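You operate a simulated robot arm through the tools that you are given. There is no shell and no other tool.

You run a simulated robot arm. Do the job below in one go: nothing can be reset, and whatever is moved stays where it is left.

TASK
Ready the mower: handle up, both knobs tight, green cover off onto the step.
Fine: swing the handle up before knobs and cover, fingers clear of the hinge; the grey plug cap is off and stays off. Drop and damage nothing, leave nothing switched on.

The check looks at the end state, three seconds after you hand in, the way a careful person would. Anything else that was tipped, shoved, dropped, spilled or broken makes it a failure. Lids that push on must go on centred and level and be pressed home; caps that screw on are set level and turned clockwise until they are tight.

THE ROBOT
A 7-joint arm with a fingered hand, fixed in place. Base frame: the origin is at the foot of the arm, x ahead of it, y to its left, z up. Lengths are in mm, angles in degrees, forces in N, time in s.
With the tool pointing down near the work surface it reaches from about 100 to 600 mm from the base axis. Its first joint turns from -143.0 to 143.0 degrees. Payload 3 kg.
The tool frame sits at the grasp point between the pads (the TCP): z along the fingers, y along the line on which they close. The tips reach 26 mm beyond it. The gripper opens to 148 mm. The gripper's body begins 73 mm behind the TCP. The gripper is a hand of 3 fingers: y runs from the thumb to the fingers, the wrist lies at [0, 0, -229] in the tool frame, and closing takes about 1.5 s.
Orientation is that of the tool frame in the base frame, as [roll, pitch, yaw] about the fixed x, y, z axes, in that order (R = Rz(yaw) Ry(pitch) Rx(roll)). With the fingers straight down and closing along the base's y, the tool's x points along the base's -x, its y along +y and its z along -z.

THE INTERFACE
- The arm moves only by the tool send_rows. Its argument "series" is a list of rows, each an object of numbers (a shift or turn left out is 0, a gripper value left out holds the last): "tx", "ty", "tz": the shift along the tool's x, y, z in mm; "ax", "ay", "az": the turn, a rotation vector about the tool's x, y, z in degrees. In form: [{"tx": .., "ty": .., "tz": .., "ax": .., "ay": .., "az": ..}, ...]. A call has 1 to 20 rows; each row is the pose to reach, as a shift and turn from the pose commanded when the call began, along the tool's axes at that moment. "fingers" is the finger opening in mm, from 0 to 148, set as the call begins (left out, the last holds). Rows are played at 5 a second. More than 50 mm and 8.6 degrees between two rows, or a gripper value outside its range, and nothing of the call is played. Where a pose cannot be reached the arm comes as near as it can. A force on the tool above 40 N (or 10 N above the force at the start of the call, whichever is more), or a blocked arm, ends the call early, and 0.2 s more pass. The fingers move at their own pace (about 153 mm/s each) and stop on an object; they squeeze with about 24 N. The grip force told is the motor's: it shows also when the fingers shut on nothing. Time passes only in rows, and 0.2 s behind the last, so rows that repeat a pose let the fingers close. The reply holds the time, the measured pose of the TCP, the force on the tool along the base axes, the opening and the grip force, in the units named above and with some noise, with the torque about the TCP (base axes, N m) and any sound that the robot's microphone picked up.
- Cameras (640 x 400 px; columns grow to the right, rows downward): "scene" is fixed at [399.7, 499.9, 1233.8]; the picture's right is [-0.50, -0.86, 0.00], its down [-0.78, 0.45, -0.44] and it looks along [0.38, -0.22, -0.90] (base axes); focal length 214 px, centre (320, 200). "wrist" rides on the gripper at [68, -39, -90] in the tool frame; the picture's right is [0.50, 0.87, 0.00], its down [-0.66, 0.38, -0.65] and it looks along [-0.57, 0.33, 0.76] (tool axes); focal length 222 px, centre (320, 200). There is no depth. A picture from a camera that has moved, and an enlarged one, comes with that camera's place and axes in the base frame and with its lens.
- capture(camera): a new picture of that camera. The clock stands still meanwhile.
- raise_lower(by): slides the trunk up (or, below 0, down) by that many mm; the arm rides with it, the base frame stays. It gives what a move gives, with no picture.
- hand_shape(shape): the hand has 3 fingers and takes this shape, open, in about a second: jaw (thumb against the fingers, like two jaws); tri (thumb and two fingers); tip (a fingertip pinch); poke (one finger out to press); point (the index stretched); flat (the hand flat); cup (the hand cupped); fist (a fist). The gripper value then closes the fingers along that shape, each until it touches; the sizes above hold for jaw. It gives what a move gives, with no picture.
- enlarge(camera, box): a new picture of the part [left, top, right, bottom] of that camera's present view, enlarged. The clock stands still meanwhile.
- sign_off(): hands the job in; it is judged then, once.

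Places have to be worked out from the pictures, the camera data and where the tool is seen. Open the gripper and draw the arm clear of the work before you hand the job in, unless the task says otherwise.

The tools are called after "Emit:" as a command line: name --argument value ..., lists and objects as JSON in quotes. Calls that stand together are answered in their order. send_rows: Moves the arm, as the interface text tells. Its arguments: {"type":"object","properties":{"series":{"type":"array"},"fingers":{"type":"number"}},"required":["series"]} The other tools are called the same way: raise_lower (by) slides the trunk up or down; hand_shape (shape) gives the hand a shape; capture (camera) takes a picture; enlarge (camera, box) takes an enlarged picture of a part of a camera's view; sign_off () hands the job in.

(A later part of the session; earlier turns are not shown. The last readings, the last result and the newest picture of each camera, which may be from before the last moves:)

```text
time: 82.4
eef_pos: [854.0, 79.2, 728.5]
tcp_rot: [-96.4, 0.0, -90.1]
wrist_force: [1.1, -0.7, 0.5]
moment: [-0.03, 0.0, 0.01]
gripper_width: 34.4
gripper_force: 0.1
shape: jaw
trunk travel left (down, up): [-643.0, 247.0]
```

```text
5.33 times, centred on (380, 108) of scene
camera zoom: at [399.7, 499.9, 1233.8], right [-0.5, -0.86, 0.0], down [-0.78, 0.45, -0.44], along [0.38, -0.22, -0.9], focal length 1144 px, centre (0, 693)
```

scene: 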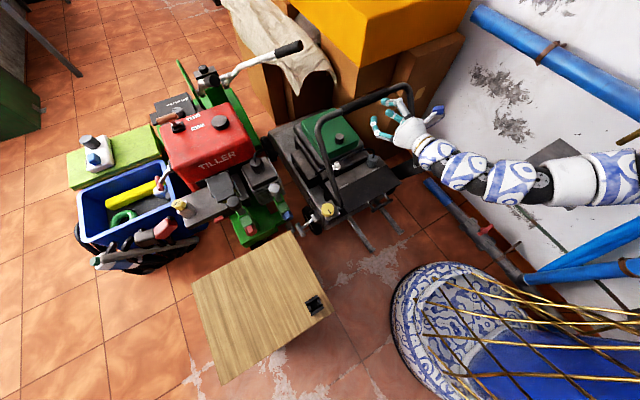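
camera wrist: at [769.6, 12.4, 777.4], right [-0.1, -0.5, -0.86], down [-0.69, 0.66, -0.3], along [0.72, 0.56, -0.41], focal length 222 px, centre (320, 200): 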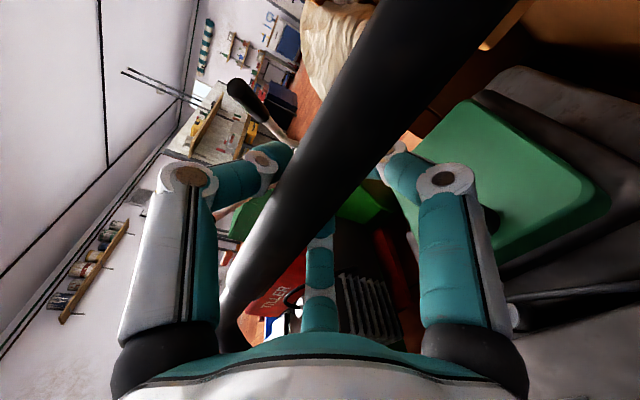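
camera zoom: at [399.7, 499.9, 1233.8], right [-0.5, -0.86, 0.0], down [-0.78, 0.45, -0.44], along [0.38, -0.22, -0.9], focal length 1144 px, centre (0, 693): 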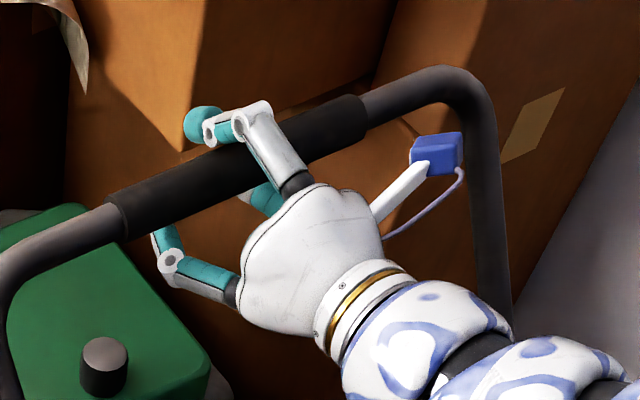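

The bar is deep in the hand with thumb over and fingers under it. I close further so the tips shut behind the bar as a hook.

Emit:
send_rows --series '[{"tz": 0}, {"tz": 0}, {"tz": 0}, {"tz": 0}]' --fingers 14

Emit:
capture --camera "wrist"

```text
time: 83.4
eef_pos: [853.3, 79.6, 728.1]
tcp_rot: [-96.4, 0.0, -90.1]
wrist_force: [2.0, -0.5, 2.8]
moment: [0.0, 0.06, -0.02]
gripper_width: 14.9
gripper_force: 0.1
shape: jaw
trunk travel left (down, up): [-643.0, 247.0]
```

```text
taken
camera wrist: at [769.6, 12.4, 777.7], right [-0.1, -0.5, -0.86], down [-0.69, 0.66, -0.3], along [0.72, 0.56, -0.41], focal length 222 px, centre (320, 200)
```

wrist: 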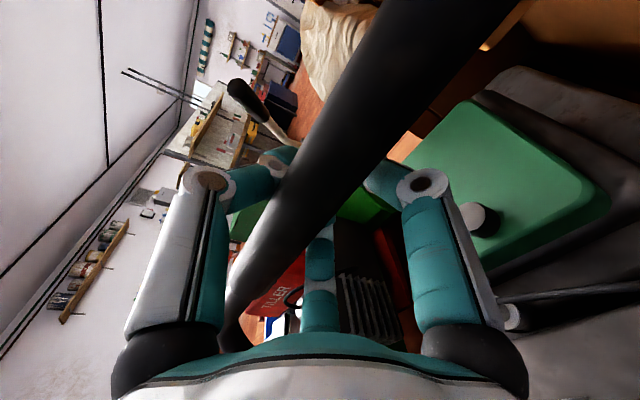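

The bar is now enclosed by the curled fingers. I follow the arc again, slowly, from 54° toward 72°.

Emit:
send_rows --series '[{"ty": -4.1, "tz": -7.4}, {"ty": -8.1, "tz": -15}, {"ty": -11.8, "tz": -22.6}, {"ty": -15.3, "tz": -30.4}, {"ty": -18.6, "tz": -38.3}, {"ty": -21.7, "tz": -46.2}]'

Emit:
capture --camera "wrist"

```text
time: 84.8
eef_pos: [812.1, 80.6, 755.3]
tcp_rot: [-96.4, -0.1, -90.2]
wrist_force: [6.8, -2.7, 0.6]
moment: [0.03, 0.02, -0.01]
gripper_width: 14.6
gripper_force: 0.0
shape: jaw
trunk travel left (down, up): [-643.0, 247.0]
```

```text
taken
camera wrist: at [727.1, 12.6, 803.9], right [-0.1, -0.5, -0.86], down [-0.69, 0.66, -0.3], along [0.72, 0.56, -0.41], focal length 222 px, centre (320, 200)
```

wrist: 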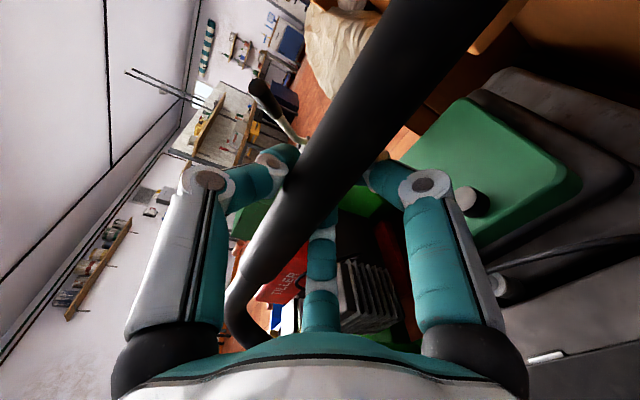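

The bar follows (7 N pull). I continue along the arc toward ~78°.

Emit:
send_rows --series '[{"ty": -3, "tz": -8}, {"ty": -5.6, "tz": -16.1}, {"ty": -8, "tz": -24.2}, {"ty": -10.3, "tz": -32.4}, {"ty": -12.4, "tz": -40.7}, {"ty": -14.2, "tz": -49}, {"ty": -15.8, "tz": -57.4}, {"ty": -17.2, "tz": -65.7}, {"ty": -18.4, "tz": -74.2}, {"ty": -19.3, "tz": -82.6}, {"ty": -20.1, "tz": -91.1}]'

Emit:
capture --camera "wrist"

Emit:
capture --camera "scene"

```text
time: 87.2
eef_pos: [722.4, 80.1, 786.5]
tcp_rot: [-96.3, 0.0, -90.2]
wrist_force: [7.3, 0.3, 9.0]
moment: [-0.01, -0.03, -0.01]
gripper_width: 15.0
gripper_force: 0.0
shape: jaw
trunk travel left (down, up): [-643.0, 247.0]
```

```text
taken
camera wrist: at [637.2, 12.5, 835.2], right [-0.1, -0.5, -0.86], down [-0.69, 0.66, -0.3], along [0.72, 0.56, -0.41], focal length 222 px, centre (320, 200)
```

wrist: 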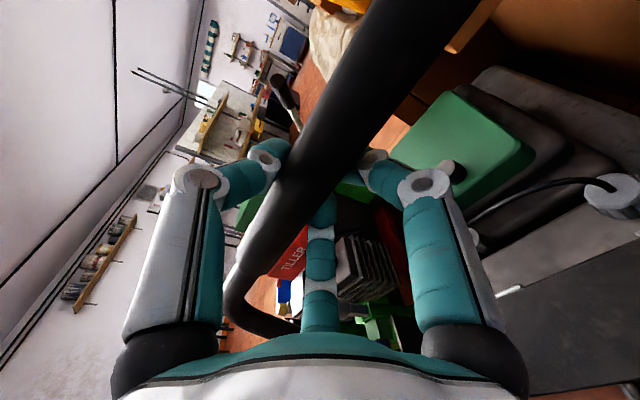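

```text
taken
```

scene: 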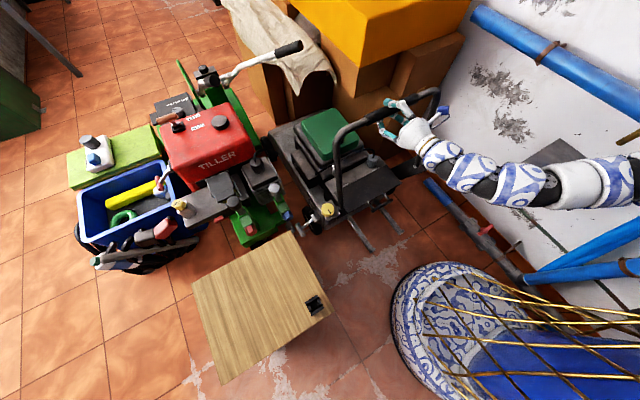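

The handle is near 75° and follows well. To get more range I open the fingers wide around the bar (it stays by friction), and shift the trunk up in two steps while lowering the arm equally.

Emit:
send_rows --series '[{"tz": 0}, {"tz": 0}, {"tz": 0}, {"tz": 0}]' --fingers 120

Emit:
send_rows --series '[{"ty": 11, "tz": 1.2}, {"ty": 22, "tz": 2.4}, {"ty": 33, "tz": 3.6}, {"ty": 44, "tz": 4.9}]'

Emit:
capture --camera "wrist"

```text
time: 88.2
eef_pos: [721.9, 80.1, 786.1]
tcp_rot: [-96.5, 0.0, -90.2]
wrist_force: [-0.5, -0.3, 0.2]
moment: [-0.01, 0.01, 0.01]
gripper_width: 119.7
gripper_force: 0.1
shape: jaw
trunk travel left (down, up): [-643.0, 247.0]
```

```text
time: 89.2
eef_pos: [721.1, 81.3, 742.9]
tcp_rot: [-96.4, 0.0, -90.1]
wrist_force: [0.7, 1.2, 6.3]
moment: [-0.04, -0.04, -0.02]
gripper_width: 120.6
gripper_force: 0.1
shape: jaw
trunk travel left (down, up): [-643.0, 247.0]
```

```text
taken
camera wrist: at [637.0, 12.5, 791.5], right [-0.1, -0.5, -0.86], down [-0.69, 0.66, -0.31], along [0.72, 0.56, -0.41], focal length 222 px, centre (320, 200)
```

wrist: 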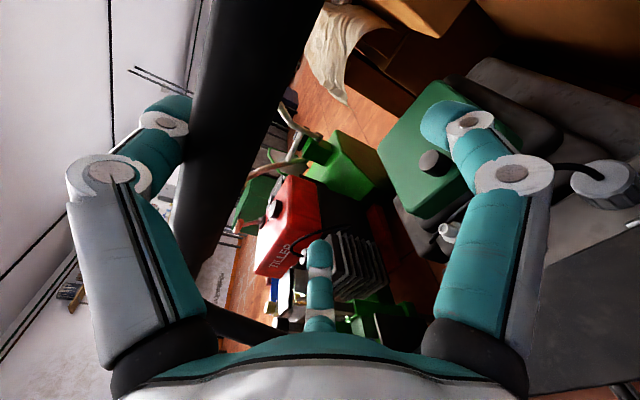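

The bar is now next to the open thumb. I raise the trunk 65, then lower the arm by about the same, twice.

Emit:
raise_lower --by 65

Emit:
send_rows --series '[{"ty": 12, "tz": 1.3}, {"ty": 24, "tz": 2.6}, {"ty": 36, "tz": 4}, {"ty": 48, "tz": 5.3}, {"ty": 60, "tz": 6.6}]'

Emit:
raise_lower --by 65

Emit:
capture --camera "wrist"

```text
time: 90.2
eef_pos: [722.9, 80.1, 806.2]
tcp_rot: [-96.5, 0.0, -90.1]
wrist_force: [1.3, -0.6, -0.4]
moment: [0.01, -0.02, -0.01]
gripper_width: 119.9
gripper_force: 0.0
shape: jaw
trunk travel left (down, up): [-708.0, 182.0]
```

```text
time: 91.4
eef_pos: [722.1, 80.5, 746.3]
tcp_rot: [-96.3, 0.2, -90.1]
wrist_force: [0.6, 0.1, 1.9]
moment: [-0.11, 0.0, 0.03]
gripper_width: 119.9
gripper_force: 0.1
shape: jaw
trunk travel left (down, up): [-708.0, 182.0]
```

```text
time: 92.5
eef_pos: [721.7, 79.8, 810.5]
tcp_rot: [-96.4, -0.1, -90.1]
wrist_force: [0.5, 0.4, -3.5]
moment: [0.02, -0.01, 0.01]
gripper_width: 120.5
gripper_force: 0.0
shape: jaw
trunk travel left (down, up): [-773.0, 117.0]
```

```text
taken
camera wrist: at [636.6, 12.9, 860.2], right [-0.1, -0.5, -0.86], down [-0.69, 0.66, -0.3], along [0.72, 0.56, -0.41], focal length 222 px, centre (320, 200)
```

wrist: 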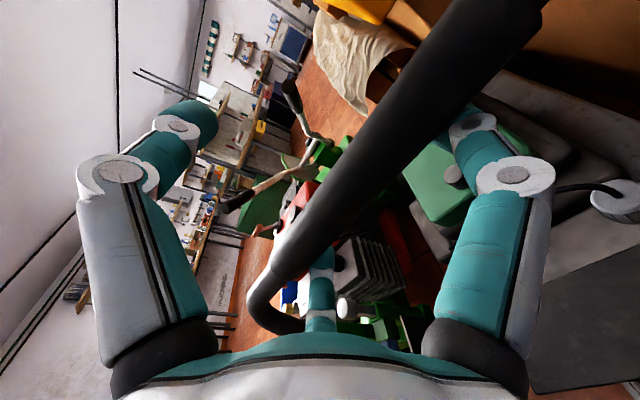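

S is now high enough. I lower 14 mm and move forward 24 mm so the bar lies deep in the hand, then close around it.

Emit:
send_rows --series '[{"ty": 7}, {"ty": 14, "tz": 8}, {"ty": 14, "tz": 16}, {"ty": 14, "tz": 24}]'

Emit:
send_rows --series '[{"tz": 0}, {"tz": 0}, {"tz": 0}, {"tz": 0}, {"tz": 0}, {"tz": 0}, {"tz": 0}]' --fingers 14

Emit:
capture --camera "wrist"

```text
time: 93.5
eef_pos: [744.7, 80.4, 794.4]
tcp_rot: [-96.3, 0.0, -90.1]
wrist_force: [0.3, 0.0, -1.0]
moment: [0.0, 0.0, 0.02]
gripper_width: 120.0
gripper_force: 0.0
shape: jaw
trunk travel left (down, up): [-773.0, 117.0]
```

```text
time: 95.1
eef_pos: [743.8, 81.7, 794.3]
tcp_rot: [-96.5, 0.1, -90.1]
wrist_force: [-2.2, -1.3, -9.2]
moment: [0.03, -0.06, 0.01]
gripper_width: 15.8
gripper_force: 0.0
shape: jaw
trunk travel left (down, up): [-773.0, 117.0]
```

```text
taken
camera wrist: at [659.9, 12.8, 843.0], right [-0.1, -0.5, -0.86], down [-0.69, 0.66, -0.3], along [0.72, 0.56, -0.41], focal length 222 px, centre (320, 200)
```

wrist: 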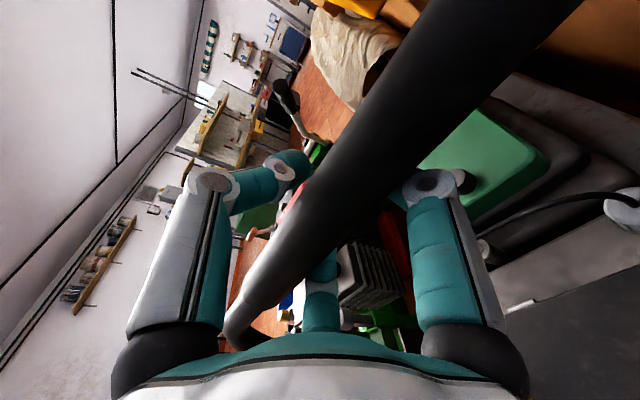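

Enclosed again; the bar presses down a little, so I drop 6 mm while following the arc toward 90°.

Emit:
send_rows --series '[{"ty": 4, "tz": -3}, {"ty": 4.7, "tz": -10.5}, {"ty": 4.2, "tz": -16.2}, {"ty": 3.7, "tz": -21.9}, {"ty": 3.4, "tz": -27.6}, {"ty": 3.2, "tz": -33.3}, {"ty": 3.1, "tz": -39}, {"ty": 3, "tz": -44.6}, {"ty": 3.1, "tz": -50.2}, {"ty": 3.3, "tz": -55.9}, {"ty": 3.6, "tz": -61.6}, {"ty": 3.9, "tz": -67.3}, {"ty": 4.4, "tz": -73}, {"ty": 5, "tz": -78.5}]'

Emit:
capture --camera "wrist"

Emit:
capture --camera "scene"

```text
time: 98.1
eef_pos: [665.4, 80.1, 797.3]
tcp_rot: [-96.2, 0.0, -90.1]
wrist_force: [4.4, 0.0, 4.8]
moment: [0.04, -0.03, -0.03]
gripper_width: 14.6
gripper_force: 0.1
shape: jaw
trunk travel left (down, up): [-773.0, 117.0]
```

```text
taken
camera wrist: at [580.2, 13.1, 846.8], right [-0.1, -0.5, -0.86], down [-0.69, 0.66, -0.3], along [0.72, 0.57, -0.41], focal length 222 px, centre (320, 200)
```

wrist: 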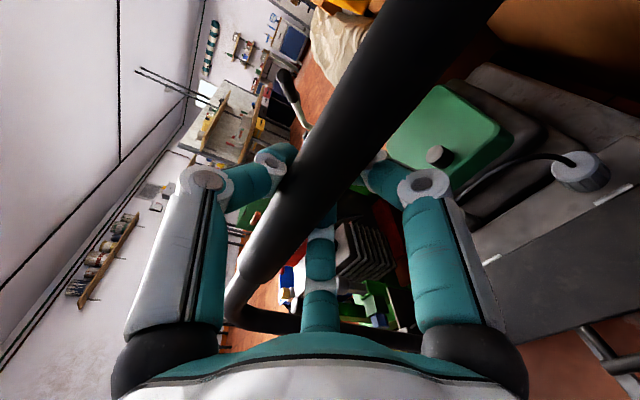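

```text
taken
```

scene: 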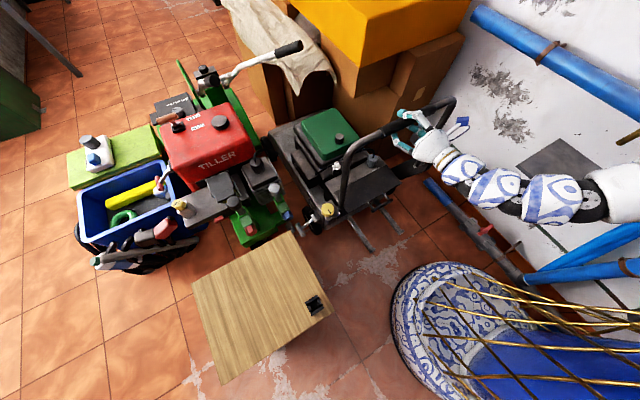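

Around 86° now. I keep pulling along the arc toward 100°, watching for the hinge's end stop.

Emit:
send_rows --series '[{"ty": 0.6, "tz": -5.6}, {"ty": 1.4, "tz": -11.2}, {"ty": 2.3, "tz": -16.9}, {"ty": 3.3, "tz": -22.5}, {"ty": 4.3, "tz": -28}, {"ty": 5.5, "tz": -33.6}, {"ty": 6.7, "tz": -39.1}, {"ty": 8.2, "tz": -44.6}, {"ty": 9.6, "tz": -50.1}, {"ty": 11.1, "tz": -55.5}]'

Emit:
capture --camera "wrist"

Emit:
capture --camera "scene"

```text
time: 100.3
eef_pos: [608.7, 80.4, 792.9]
tcp_rot: [-96.2, 0.0, -90.1]
wrist_force: [3.0, -0.5, 10.3]
moment: [0.02, -0.08, -0.02]
gripper_width: 16.0
gripper_force: 0.0
shape: jaw
trunk travel left (down, up): [-773.0, 117.0]
```

```text
taken
camera wrist: at [524.0, 12.9, 842.4], right [-0.1, -0.5, -0.86], down [-0.69, 0.66, -0.3], along [0.72, 0.56, -0.41], focal length 222 px, centre (320, 200)
```

wrist: 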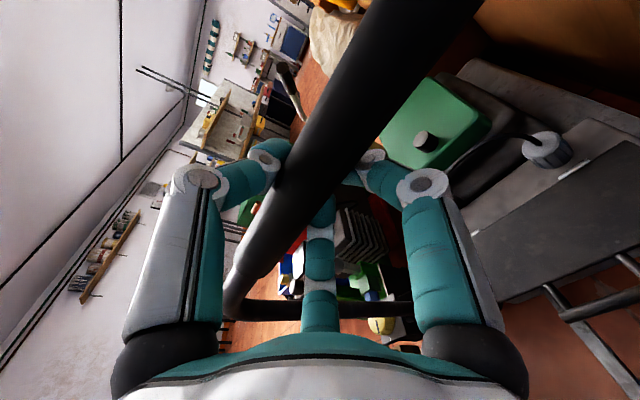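

```text
taken
```

scene: 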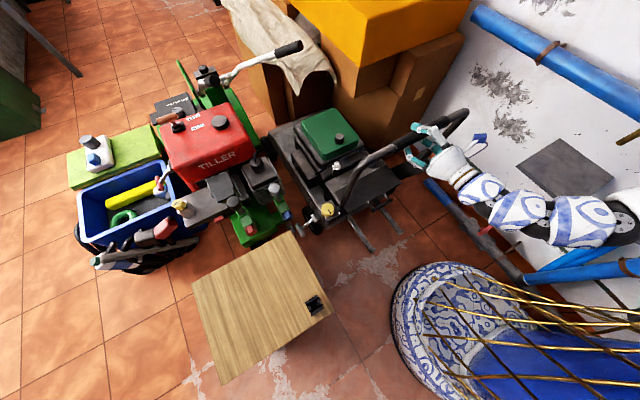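

No stop yet at ~96°; the bar pushes up a bit, so I keep slightly higher and continue to pull gently.

Emit:
send_rows --series '[{"ty": -4, "tz": -4}, {"ty": -4, "tz": -9}, {"ty": -3.5, "tz": -14}, {"ty": -3, "tz": -19}, {"ty": -2, "tz": -24}, {"ty": -1, "tz": -29}, {"ty": 0, "tz": -34}, {"ty": 1.5, "tz": -39}]'

Emit:
capture --camera "wrist"

Emit:
enlarge --camera "scene" --box '[300, 80, 500, 260]'

```text
time: 102.1
eef_pos: [569.8, 81.1, 796.3]
tcp_rot: [-96.4, -0.1, -90.1]
wrist_force: [5.2, -1.3, -10.4]
moment: [-0.01, 0.05, -0.03]
gripper_width: 14.6
gripper_force: 0.1
shape: jaw
trunk travel left (down, up): [-773.0, 117.0]
```

```text
taken
camera wrist: at [485.5, 13.1, 844.7], right [-0.1, -0.5, -0.86], down [-0.69, 0.66, -0.3], along [0.72, 0.56, -0.41], focal length 222 px, centre (320, 200)
```

wrist: 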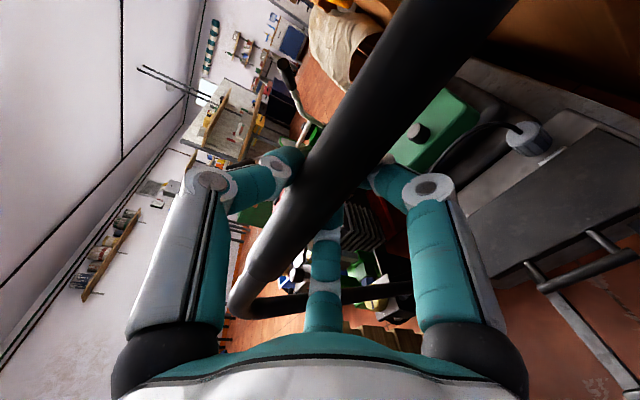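

```text
2.22 times, centred on (400, 170) of scene
camera zoom: at [399.7, 499.9, 1233.8], right [-0.5, -0.86, 0.0], down [-0.78, 0.45, -0.44], along [0.38, -0.22, -0.9], focal length 477 px, centre (142, 267)
```

zoom: 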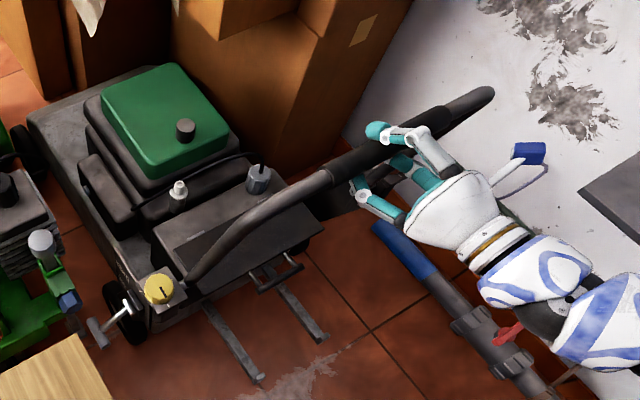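

Around 103° without a stop. I rotate the hand along with the handle (wrist lower, more reach margin) while pulling on.

Emit:
send_rows --series '[{"ty": 3, "tz": -3, "ax": 3}, {"ty": 6, "tz": -7, "ax": 6}, {"ty": 8.5, "tz": -11, "ax": 9}, {"ty": 11, "tz": -15, "ax": 12}, {"ty": 13, "tz": -19, "ax": 15}, {"ty": 15, "tz": -23, "ax": 18}, {"ty": 17.3, "tz": -27.5, "ax": 21}, {"ty": 19.6, "tz": -32, "ax": 24}]'

Emit:
capture --camera "wrist"

Emit:
enlarge --camera "scene" --box '[300, 80, 500, 260]'

```text
time: 103.9
eef_pos: [540.5, 78.6, 802.0]
tcp_rot: [-76.3, -0.2, -90.0]
wrist_force: [14.3, 10.3, -35.9]
moment: [0.03, 0.06, 0.09]
gripper_width: 16.0
gripper_force: 0.1
shape: jaw
out of reach, approached as far as the arm can: row 6, 7, 8
trunk travel left (down, up): [-773.0, 117.0]
stopped in row 8: the force on the tool passed its limit at 45 N (the readings are from after the stop); the commanded pose is now the measured one
```

```text
taken
camera wrist: at [443.7, 10.6, 818.0], right [0.21, -0.5, -0.84], down [-0.55, 0.65, -0.53], along [0.81, 0.57, -0.14], focal length 222 px, centre (320, 200)
```

wrist: 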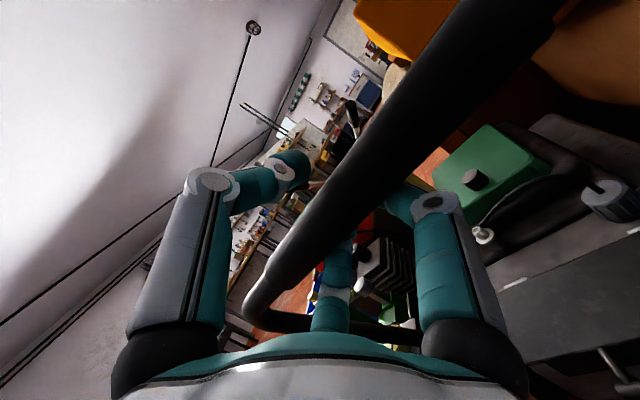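

```text
2.22 times, centred on (400, 170) of scene
camera zoom: at [399.7, 499.9, 1233.8], right [-0.5, -0.86, 0.0], down [-0.78, 0.45, -0.44], along [0.38, -0.22, -0.9], focal length 477 px, centre (142, 267)
```

zoom: 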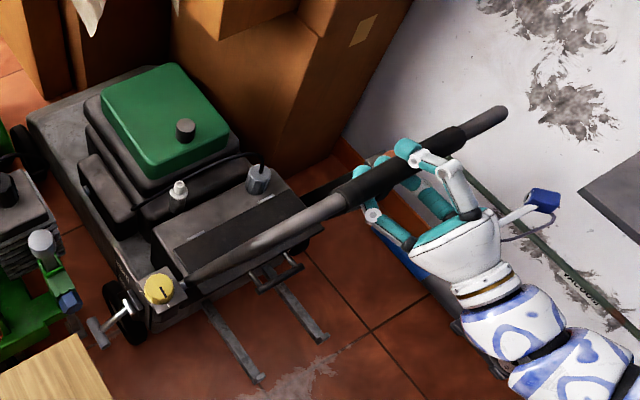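

The bar reached about 109° but the hand is a bit too high (36 N down-force) and at a posture limit. I ease the hand down 12 mm to relieve it.

Emit:
send_rows --series '[{"ty": 4, "tz": -1}, {"ty": 8, "tz": -2}, {"ty": 12, "tz": -3}]'

```text
time: 104.7
eef_pos: [540.1, 77.1, 801.8]
tcp_rot: [-75.9, -0.2, -90.0]
wrist_force: [8.5, 10.1, -36.6]
moment: [0.03, 0.23, 0.08]
gripper_width: 16.4
gripper_force: 0.0
shape: jaw
out of reach, approached as far as the arm can: row 1, 2, 3
trunk travel left (down, up): [-773.0, 117.0]
```

The arm can't go lower here, so I use the trunk: down 12.

Emit:
raise_lower --by -12

```text
time: 105.3
eef_pos: [540.2, 77.9, 792.0]
tcp_rot: [-75.7, -0.2, -89.9]
wrist_force: [7.0, 6.6, -14.2]
moment: [0.04, 0.01, 0.05]
gripper_width: 15.1
gripper_force: 0.1
shape: jaw
trunk travel left (down, up): [-761.0, 129.0]
```

Relieved mostly. I continue gently: trunk down 10 more, then pull back 15 mm with the arm to look for the stop.

Emit:
raise_lower --by -10

Emit:
send_rows --series '[{"ty": -0.5, "tz": -4}, {"ty": -1, "tz": -8}, {"ty": -1.5, "tz": -12}, {"ty": -2, "tz": -16}]'

Emit:
capture --camera "wrist"

Emit:
enlarge --camera "scene" --box '[300, 80, 500, 260]'

```text
time: 105.8
eef_pos: [539.3, 77.2, 781.4]
tcp_rot: [-75.8, -0.1, -90.0]
wrist_force: [2.5, 3.3, 1.1]
moment: [0.04, -0.04, 0.06]
gripper_width: 14.8
gripper_force: 0.1
shape: jaw
trunk travel left (down, up): [-751.0, 139.0]
```

```text
time: 106.8
eef_pos: [522.6, 77.5, 778.2]
tcp_rot: [-76.0, 0.0, -89.9]
wrist_force: [6.0, 5.4, -7.2]
moment: [-0.02, 0.03, 0.02]
gripper_width: 14.7
gripper_force: 0.1
shape: jaw
trunk travel left (down, up): [-751.0, 139.0]
```

```text
taken
camera wrist: at [426.6, 9.7, 795.4], right [0.21, -0.5, -0.84], down [-0.54, 0.65, -0.53], along [0.81, 0.57, -0.13], focal length 222 px, centre (320, 200)
```

wrist: 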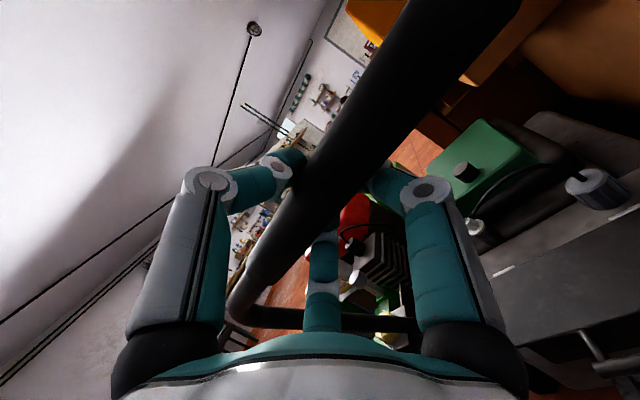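

```text
2.22 times, centred on (400, 170) of scene
camera zoom: at [399.7, 499.9, 1233.8], right [-0.5, -0.86, 0.0], down [-0.78, 0.45, -0.44], along [0.38, -0.22, -0.9], focal length 477 px, centre (142, 267)
```

zoom: 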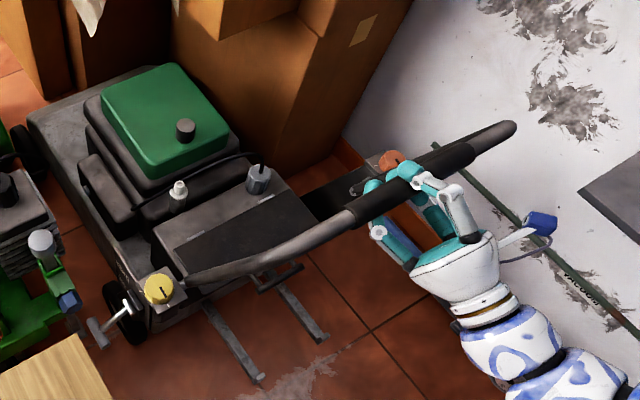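

Now ~112° and still moving easily. I continue with trunk down 12 and another pull of 20 mm.

Emit:
raise_lower --by -12

Emit:
send_rows --series '[{"ty": -0.5, "tz": -5}, {"ty": -1, "tz": -10}, {"ty": -1.5, "tz": -15}, {"ty": -2, "tz": -20}]'

```text
time: 107.5
eef_pos: [521.9, 77.9, 768.6]
tcp_rot: [-75.7, -0.1, -90.0]
wrist_force: [-2.8, 1.8, 10.6]
moment: [-0.06, -0.16, 0.01]
gripper_width: 15.6
gripper_force: 0.1
shape: jaw
trunk travel left (down, up): [-739.0, 151.0]
```

```text
time: 108.5
eef_pos: [502.5, 77.4, 762.9]
tcp_rot: [-75.9, -0.1, -89.9]
wrist_force: [2.1, 2.5, 2.6]
moment: [-0.04, 0.04, 0.01]
gripper_width: 15.3
gripper_force: 0.1
shape: jaw
trunk travel left (down, up): [-739.0, 151.0]
```

Around 117°. Before going further I look closely at the hinge brackets for a stop or mark.

Emit:
enlarge --camera "scene" --box '[290, 170, 390, 245]'

Emit:
enlarge --camera "scene" --box '[380, 110, 500, 200]'

```text
5.33 times, centred on (340, 208) of scene
camera zoom: at [399.7, 499.9, 1233.8], right [-0.5, -0.86, 0.0], down [-0.78, 0.45, -0.44], along [0.38, -0.22, -0.9], focal length 1144 px, centre (213, 160)
```

zoom: 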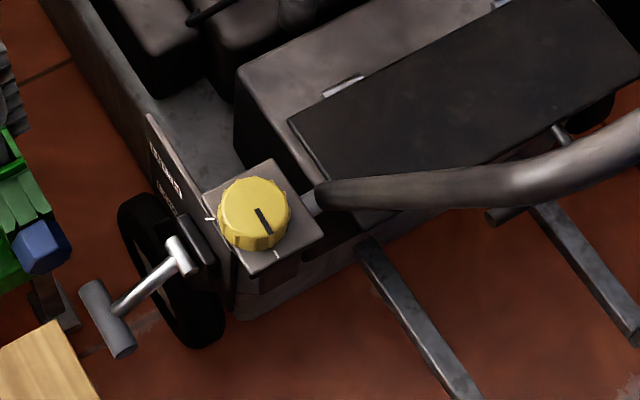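

```text
4.44 times, centred on (440, 155) of scene
camera zoom: at [399.7, 499.9, 1233.8], right [-0.5, -0.86, 0.0], down [-0.78, 0.45, -0.44], along [0.38, -0.22, -0.9], focal length 953 px, centre (-213, 400)
```

zoom: 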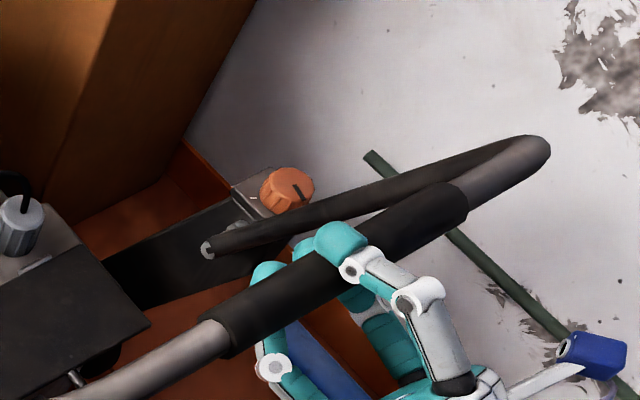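

No visible stop mark. I continue gently in small steps, feeling for the end stop.

Emit:
raise_lower --by -10

Emit:
send_rows --series '[{"ty": 1, "tz": -5}, {"ty": 2, "tz": -10}, {"ty": 3, "tz": -15}, {"ty": 4, "tz": -20}]'

```text
time: 109.0
eef_pos: [502.7, 77.1, 755.9]
tcp_rot: [-75.7, -0.1, -89.9]
wrist_force: [-5.1, 0.1, 14.1]
moment: [-0.05, -0.19, 0.03]
gripper_width: 16.8
gripper_force: 0.1
shape: jaw
trunk travel left (down, up): [-729.0, 161.0]
```

```text
time: 110.0
eef_pos: [492.7, 78.0, 749.9]
tcp_rot: [-75.6, -0.2, -89.9]
wrist_force: [-7.4, 1.4, 11.0]
moment: [-0.09, -0.21, -0.05]
gripper_width: 16.4
gripper_force: 0.0
shape: jaw
out of reach, approached as far as the arm can: row 3, 4
trunk travel left (down, up): [-729.0, 161.0]
```

I test the resistance with the trunk: down 8 more.

Emit:
raise_lower --by -8

Emit:
capture --camera "wrist"

Emit:
enlarge --camera "scene" --box '[300, 80, 500, 260]'

```text
time: 110.6
eef_pos: [492.8, 76.2, 744.4]
tcp_rot: [-75.7, -0.2, -89.9]
wrist_force: [-8.6, 1.4, 20.7]
moment: [-0.11, -0.3, -0.03]
gripper_width: 18.1
gripper_force: 0.1
shape: jaw
trunk travel left (down, up): [-721.0, 169.0]
```

```text
taken
camera wrist: at [396.4, 9.4, 759.8], right [0.22, -0.5, -0.84], down [-0.54, 0.65, -0.53], along [0.81, 0.57, -0.13], focal length 222 px, centre (320, 200)
```

wrist: 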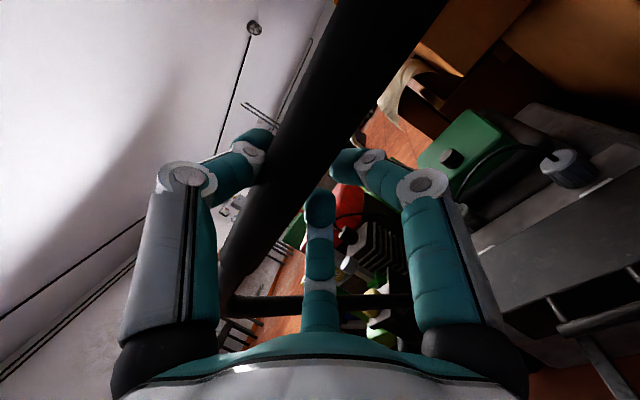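

```text
2.22 times, centred on (400, 170) of scene
camera zoom: at [399.7, 499.9, 1233.8], right [-0.5, -0.86, 0.0], down [-0.78, 0.45, -0.44], along [0.38, -0.22, -0.9], focal length 477 px, centre (142, 267)
```

zoom: 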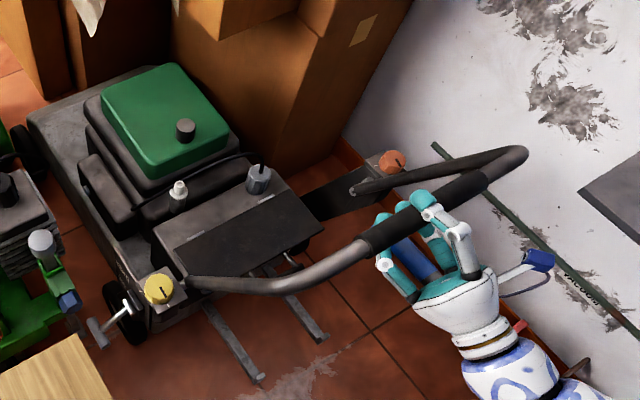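

The resistance rose to 21 N with little bar movement at ~119°; I press 6 mm more to confirm it is the end stop.

Emit:
raise_lower --by -7

Emit:
enlarge --camera "scene" --box '[300, 80, 500, 260]'

```text
time: 111.2
eef_pos: [492.4, 77.4, 737.5]
tcp_rot: [-75.6, -0.1, -89.9]
wrist_force: [-12.0, 3.4, 26.6]
moment: [-0.12, -0.49, 0.02]
gripper_width: 19.9
gripper_force: 0.1
shape: jaw
trunk travel left (down, up): [-714.0, 176.0]
```

```text
2.22 times, centred on (400, 170) of scene
camera zoom: at [399.7, 499.9, 1233.8], right [-0.5, -0.86, 0.0], down [-0.78, 0.45, -0.44], along [0.38, -0.22, -0.9], focal length 477 px, centre (142, 267)
```

zoom: 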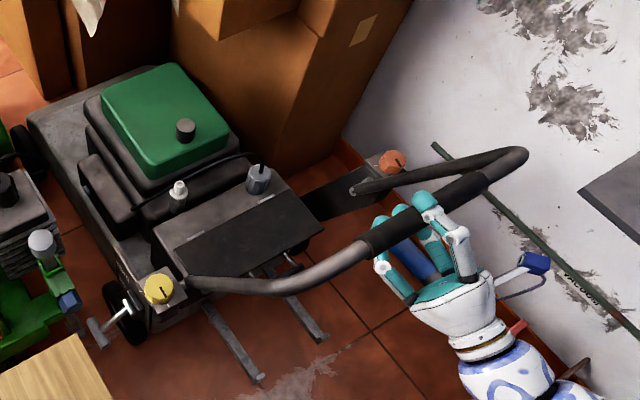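

The handle did not move between the last two pictures, so it is against its end stop at ≈120°. Now I relieve the pressure (trunk up 15), open the fingers and slide left along the bar to gain room for withdrawing.

Emit:
raise_lower --by 15

Emit:
send_rows --series '[{"tz": 0}, {"tz": 0}, {"tz": 0}, {"tz": 0}, {"tz": 0}]' --fingers 100

Emit:
capture --camera "wrist"

Emit:
enlarge --camera "scene" --box '[300, 80, 500, 260]'

```text
time: 111.8
eef_pos: [493.7, 75.9, 752.2]
tcp_rot: [-75.8, 0.0, -89.9]
wrist_force: [-4.3, 3.1, 12.0]
moment: [-0.06, -0.13, -0.01]
gripper_width: 16.5
gripper_force: 0.0
shape: jaw
trunk travel left (down, up): [-729.0, 161.0]
```

```text
time: 113.0
eef_pos: [493.7, 78.5, 751.5]
tcp_rot: [-75.8, -0.1, -89.9]
wrist_force: [0.7, 0.4, -0.7]
moment: [0.01, 0.0, 0.03]
gripper_width: 99.3
gripper_force: 0.1
shape: jaw
trunk travel left (down, up): [-729.0, 161.0]
```

```text
taken
camera wrist: at [397.2, 9.1, 767.0], right [0.21, -0.5, -0.84], down [-0.54, 0.65, -0.53], along [0.81, 0.57, -0.13], focal length 222 px, centre (320, 200)
```

wrist: 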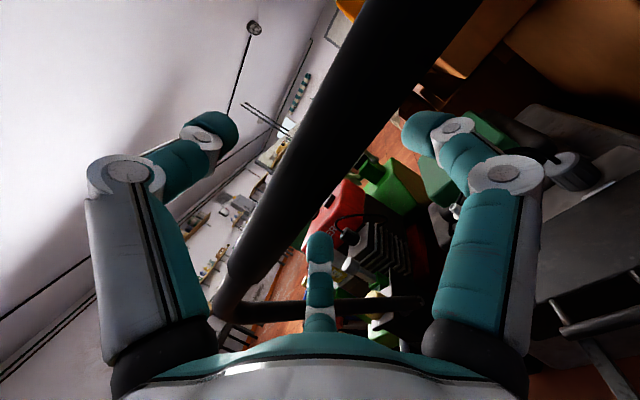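

```text
2.22 times, centred on (400, 170) of scene
camera zoom: at [399.7, 499.9, 1233.8], right [-0.5, -0.86, 0.0], down [-0.78, 0.45, -0.44], along [0.38, -0.22, -0.9], focal length 477 px, centre (142, 267)
```

zoom: 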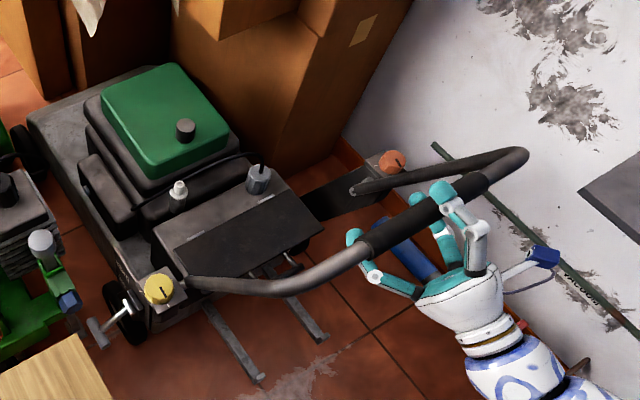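

The fingers are free and the handle rests at its stop. I slide left 70 mm and then withdraw.

Emit:
send_rows --series '[{"tx": -14}, {"tx": -28}, {"tx": -42}, {"tx": -56}, {"tx": -70}]'

Emit:
send_rows --series '[{"tz": -12}, {"tz": -24}, {"tz": -36}, {"tz": -48}, {"tz": -60}]'

Emit:
capture --camera "wrist"

Emit:
capture --camera "scene"

```text
time: 114.2
eef_pos: [492.2, 142.2, 779.8]
tcp_rot: [-75.9, -0.1, -90.1]
wrist_force: [2.9, -5.7, -7.5]
moment: [-0.02, -0.09, 0.13]
gripper_width: 101.8
gripper_force: 0.0
shape: jaw
out of reach, approached as far as the arm can: row 1, 2, 3, 4, 5
trunk travel left (down, up): [-729.0, 161.0]
```

```text
time: 115.2
eef_pos: [449.8, 141.3, 769.2]
tcp_rot: [-76.3, -0.4, -90.0]
wrist_force: [19.3, 0.2, -29.9]
moment: [0.18, -0.43, 0.02]
gripper_width: 106.5
gripper_force: 0.0
shape: jaw
out of reach, approached as far as the arm can: row 5
trunk travel left (down, up): [-729.0, 161.0]
stopped in row 5: the force on the tool passed its limit at 42 N (the readings are from after the stop); the commanded pose is now the measured one
```

```text
taken
camera wrist: at [352.5, 73.2, 785.7], right [0.2, -0.5, -0.84], down [-0.55, 0.65, -0.53], along [0.81, 0.57, -0.14], focal length 222 px, centre (320, 200)
```

wrist: 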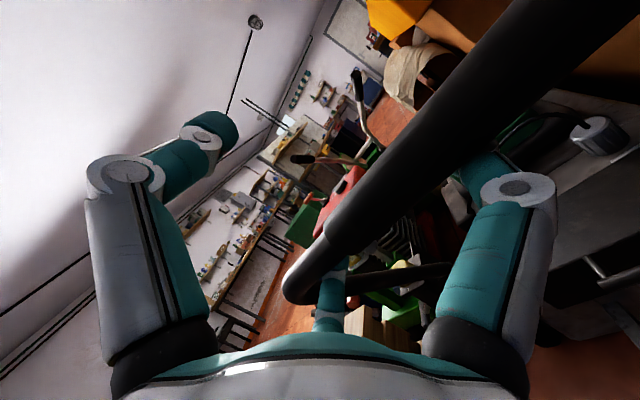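

```text
taken
```

scene: 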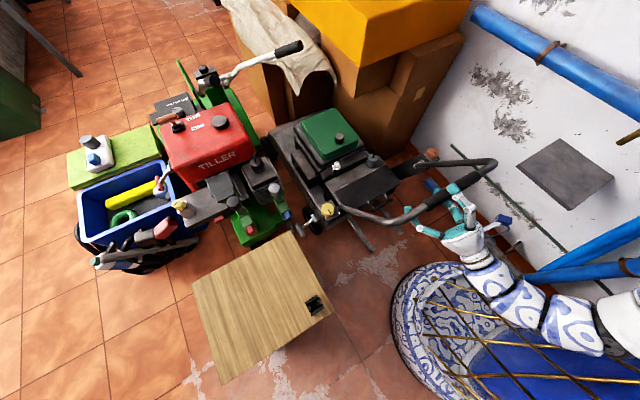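

The lower fingers caught on the bar while withdrawing (30 N). I look closely before moving.

Emit:
enlarge --camera "scene" --box '[300, 110, 540, 290]'

```text
2.22 times, centred on (420, 200) of scene
camera zoom: at [399.7, 499.9, 1233.8], right [-0.5, -0.86, 0.0], down [-0.78, 0.45, -0.44], along [0.38, -0.22, -0.9], focal length 477 px, centre (98, 200)
```

zoom: 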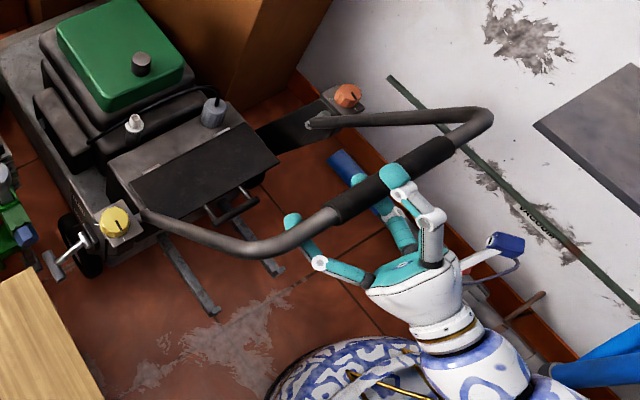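

The handle has moved further to about 127° — so the earlier resistance was friction, not a stop. I first relieve the load by lowering the trunk 33 so the bar is centred between the open fingers.

Emit:
raise_lower --by -33

Emit:
capture --camera "wrist"

Emit:
enlarge --camera "scene" --box '[300, 110, 540, 290]'

```text
time: 116.0
eef_pos: [446.7, 141.9, 738.7]
tcp_rot: [-75.9, -0.2, -89.9]
wrist_force: [0.1, 0.5, 0.1]
moment: [0.0, -0.02, 0.01]
gripper_width: 100.4
gripper_force: 0.1
shape: jaw
trunk travel left (down, up): [-696.0, 194.0]
```

```text
taken
camera wrist: at [350.5, 74.4, 755.0], right [0.21, -0.5, -0.84], down [-0.54, 0.65, -0.53], along [0.81, 0.57, -0.14], focal length 222 px, centre (320, 200)
```

wrist: 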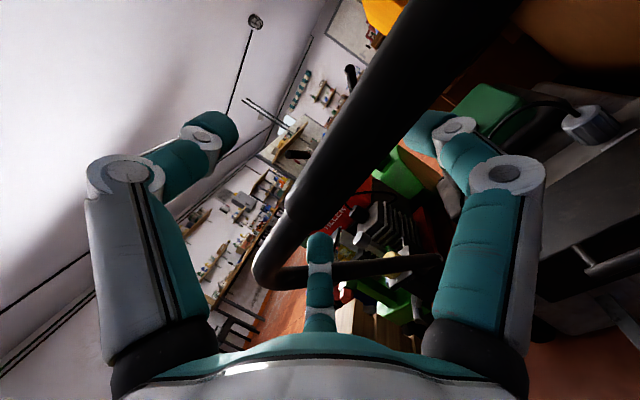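

```text
2.22 times, centred on (420, 200) of scene
camera zoom: at [399.7, 499.9, 1233.8], right [-0.5, -0.86, 0.0], down [-0.78, 0.45, -0.44], along [0.38, -0.22, -0.9], focal length 477 px, centre (98, 200)
```

zoom: 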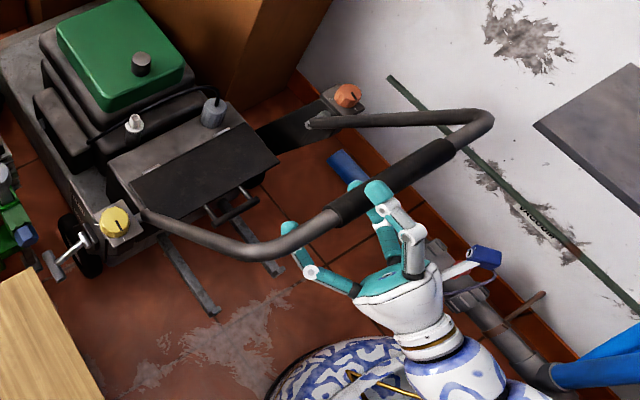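

Free again. To find the true end position I grip the bar and bring it further down/back in small trunk steps, watching whether it still moves.

Emit:
send_rows --series '[{"tz": 3}, {"tz": 6}, {"tz": 6}, {"tz": 6}, {"tz": 6}, {"tz": 6}]' --fingers 22

Emit:
raise_lower --by -12

Emit:
enlarge --camera "scene" --box '[300, 110, 540, 290]'

```text
time: 117.4
eef_pos: [452.3, 141.7, 738.5]
tcp_rot: [-76.0, -0.2, -90.0]
wrist_force: [1.4, -0.4, -5.8]
moment: [0.07, 0.03, -0.02]
gripper_width: 23.4
gripper_force: 0.1
shape: jaw
trunk travel left (down, up): [-696.0, 194.0]
```

```text
time: 118.0
eef_pos: [452.9, 143.3, 727.6]
tcp_rot: [-75.9, -0.1, -89.9]
wrist_force: [-2.5, -0.7, 6.0]
moment: [0.01, -0.1, 0.02]
gripper_width: 23.7
gripper_force: 0.0
shape: jaw
trunk travel left (down, up): [-684.0, 206.0]
```

```text
2.22 times, centred on (420, 200) of scene
camera zoom: at [399.7, 499.9, 1233.8], right [-0.5, -0.86, 0.0], down [-0.78, 0.45, -0.44], along [0.38, -0.22, -0.9], focal length 477 px, centre (98, 200)
```

zoom: 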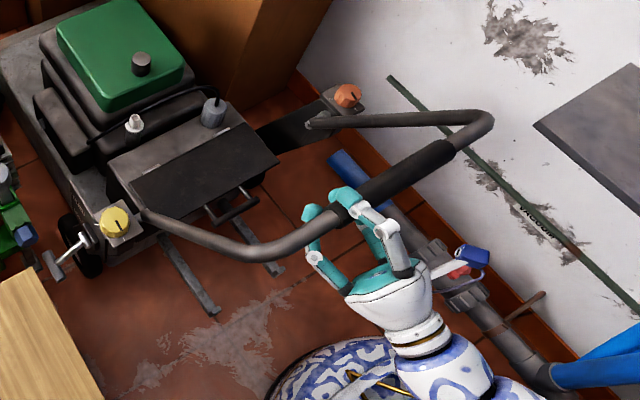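

Only 6 N so far and the handle barely moved. Another 15 down.

Emit:
raise_lower --by -15

Emit:
enlarge --camera "scene" --box '[300, 110, 540, 290]'

```text
time: 118.6
eef_pos: [450.6, 143.6, 712.7]
tcp_rot: [-75.9, -0.1, -89.8]
wrist_force: [-13.2, -1.2, 17.7]
moment: [-0.01, -0.46, 0.04]
gripper_width: 28.1
gripper_force: 0.0
shape: jaw
trunk travel left (down, up): [-669.0, 221.0]
```

```text
2.22 times, centred on (420, 200) of scene
camera zoom: at [399.7, 499.9, 1233.8], right [-0.5, -0.86, 0.0], down [-0.78, 0.45, -0.44], along [0.38, -0.22, -0.9], focal length 477 px, centre (98, 200)
```

zoom: 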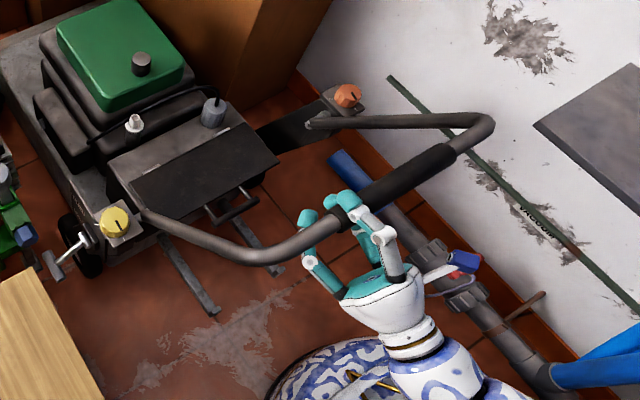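

It still moves slowly with little force (≈128°). I follow its arc with the arm 12 mm back.

Emit:
send_rows --series '[{"ty": -1, "tz": -4}, {"ty": -2, "tz": -8}, {"ty": -3, "tz": -12}]'

Emit:
raise_lower --by -12

Emit:
enlarge --camera "scene" --box '[300, 110, 540, 290]'

```text
time: 119.4
eef_pos: [439.1, 142.0, 712.3]
tcp_rot: [-76.0, 0.0, -89.9]
wrist_force: [-4.7, 1.6, 8.4]
moment: [-0.02, -0.13, -0.01]
gripper_width: 24.6
gripper_force: 0.0
shape: jaw
trunk travel left (down, up): [-669.0, 221.0]
```

```text
time: 120.0
eef_pos: [438.7, 142.7, 700.8]
tcp_rot: [-75.9, -0.1, -89.9]
wrist_force: [-15.5, 0.1, 17.7]
moment: [0.02, -0.43, -0.03]
gripper_width: 28.4
gripper_force: 0.1
shape: jaw
trunk travel left (down, up): [-657.0, 233.0]
```

```text
2.22 times, centred on (420, 200) of scene
camera zoom: at [399.7, 499.9, 1233.8], right [-0.5, -0.86, 0.0], down [-0.78, 0.45, -0.44], along [0.38, -0.22, -0.9], focal length 477 px, centre (98, 200)
```

zoom: 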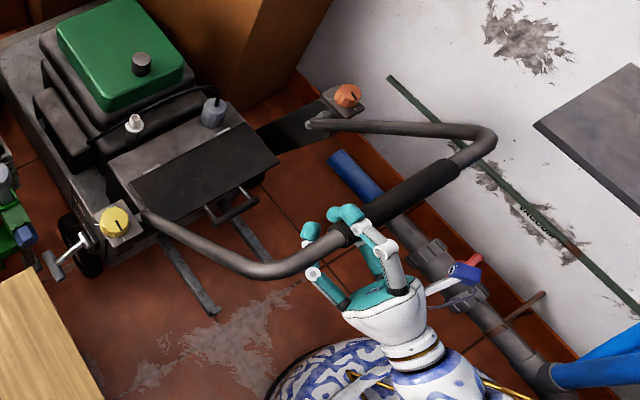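

Now ≈132° and still easy. I continue in the same small steps.

Emit:
send_rows --series '[{"ty": -1, "tz": -5}, {"ty": -2, "tz": -10}, {"ty": -3, "tz": -14}]'

Emit:
raise_lower --by -14

Emit:
enlarge --camera "scene" --box '[300, 110, 540, 290]'

```text
time: 120.8
eef_pos: [425.0, 140.7, 699.3]
tcp_rot: [-76.1, -0.2, -89.9]
wrist_force: [-3.1, 1.4, 5.9]
moment: [-0.05, -0.11, 0.0]
gripper_width: 23.7
gripper_force: 0.0
shape: jaw
trunk travel left (down, up): [-657.0, 233.0]
```

```text
time: 121.4
eef_pos: [426.4, 140.9, 684.9]
tcp_rot: [-76.0, -0.2, -90.0]
wrist_force: [-0.7, -0.5, 7.2]
moment: [0.01, 0.06, 0.02]
gripper_width: 23.9
gripper_force: 0.0
shape: jaw
trunk travel left (down, up): [-643.0, 247.0]
```

```text
2.22 times, centred on (420, 200) of scene
camera zoom: at [399.7, 499.9, 1233.8], right [-0.5, -0.86, 0.0], down [-0.78, 0.45, -0.44], along [0.38, -0.22, -0.9], focal length 477 px, centre (98, 200)
```

zoom: 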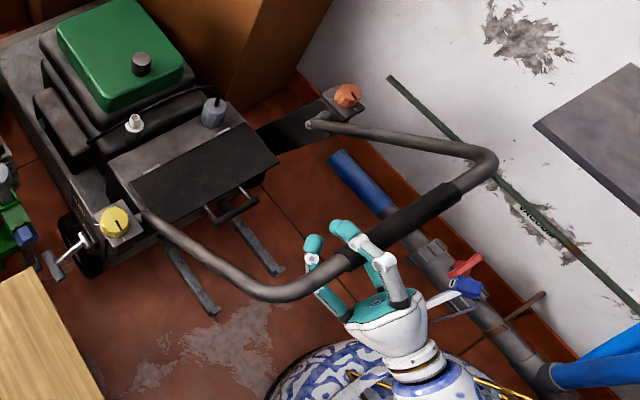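

≈137° now. I check for the stop once more with a small 8 mm step.

Emit:
send_rows --series '[{"ty": -1, "tz": -4}, {"ty": -2, "tz": -8}, {"ty": -2, "tz": -8}]'

Emit:
raise_lower --by -9

Emit:
enlarge --camera "scene" --box '[300, 110, 540, 290]'

```text
time: 122.2
eef_pos: [416.8, 140.3, 686.1]
tcp_rot: [-75.9, -0.3, -90.0]
wrist_force: [8.3, 0.5, 8.7]
moment: [0.01, 0.28, -0.02]
gripper_width: 23.0
gripper_force: 0.1
shape: jaw
trunk travel left (down, up): [-643.0, 247.0]
```

```text
time: 122.8
eef_pos: [417.6, 141.9, 677.7]
tcp_rot: [-75.8, 0.0, -90.0]
wrist_force: [8.8, -2.0, 22.5]
moment: [0.07, 0.52, 0.03]
gripper_width: 25.5
gripper_force: 0.0
shape: jaw
trunk travel left (down, up): [-634.0, 256.0]
```

```text
2.22 times, centred on (420, 200) of scene
camera zoom: at [399.7, 499.9, 1233.8], right [-0.5, -0.86, 0.0], down [-0.78, 0.45, -0.44], along [0.38, -0.22, -0.9], focal length 477 px, centre (98, 200)
```

zoom: 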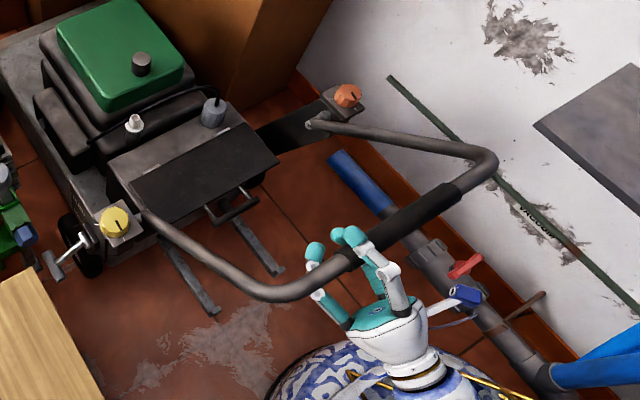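

The bar did not move this time while the force rose in both directions — this looks like the real stop (≈137°). I confirm with 7 mm more.

Emit:
raise_lower --by -7

Emit:
enlarge --camera "scene" --box '[300, 110, 540, 290]'

```text
time: 123.4
eef_pos: [418.1, 142.2, 670.8]
tcp_rot: [-75.8, -0.1, -90.0]
wrist_force: [14.1, -1.6, 36.3]
moment: [0.09, 1.05, 0.07]
gripper_width: 27.8
gripper_force: 0.0
shape: jaw
trunk travel left (down, up): [-627.0, 263.0]
```

```text
2.22 times, centred on (420, 200) of scene
camera zoom: at [399.7, 499.9, 1233.8], right [-0.5, -0.86, 0.0], down [-0.78, 0.45, -0.44], along [0.38, -0.22, -0.9], focal length 477 px, centre (98, 200)
```

zoom: 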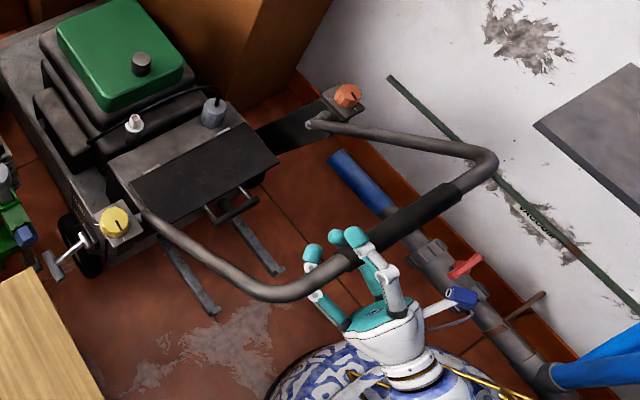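

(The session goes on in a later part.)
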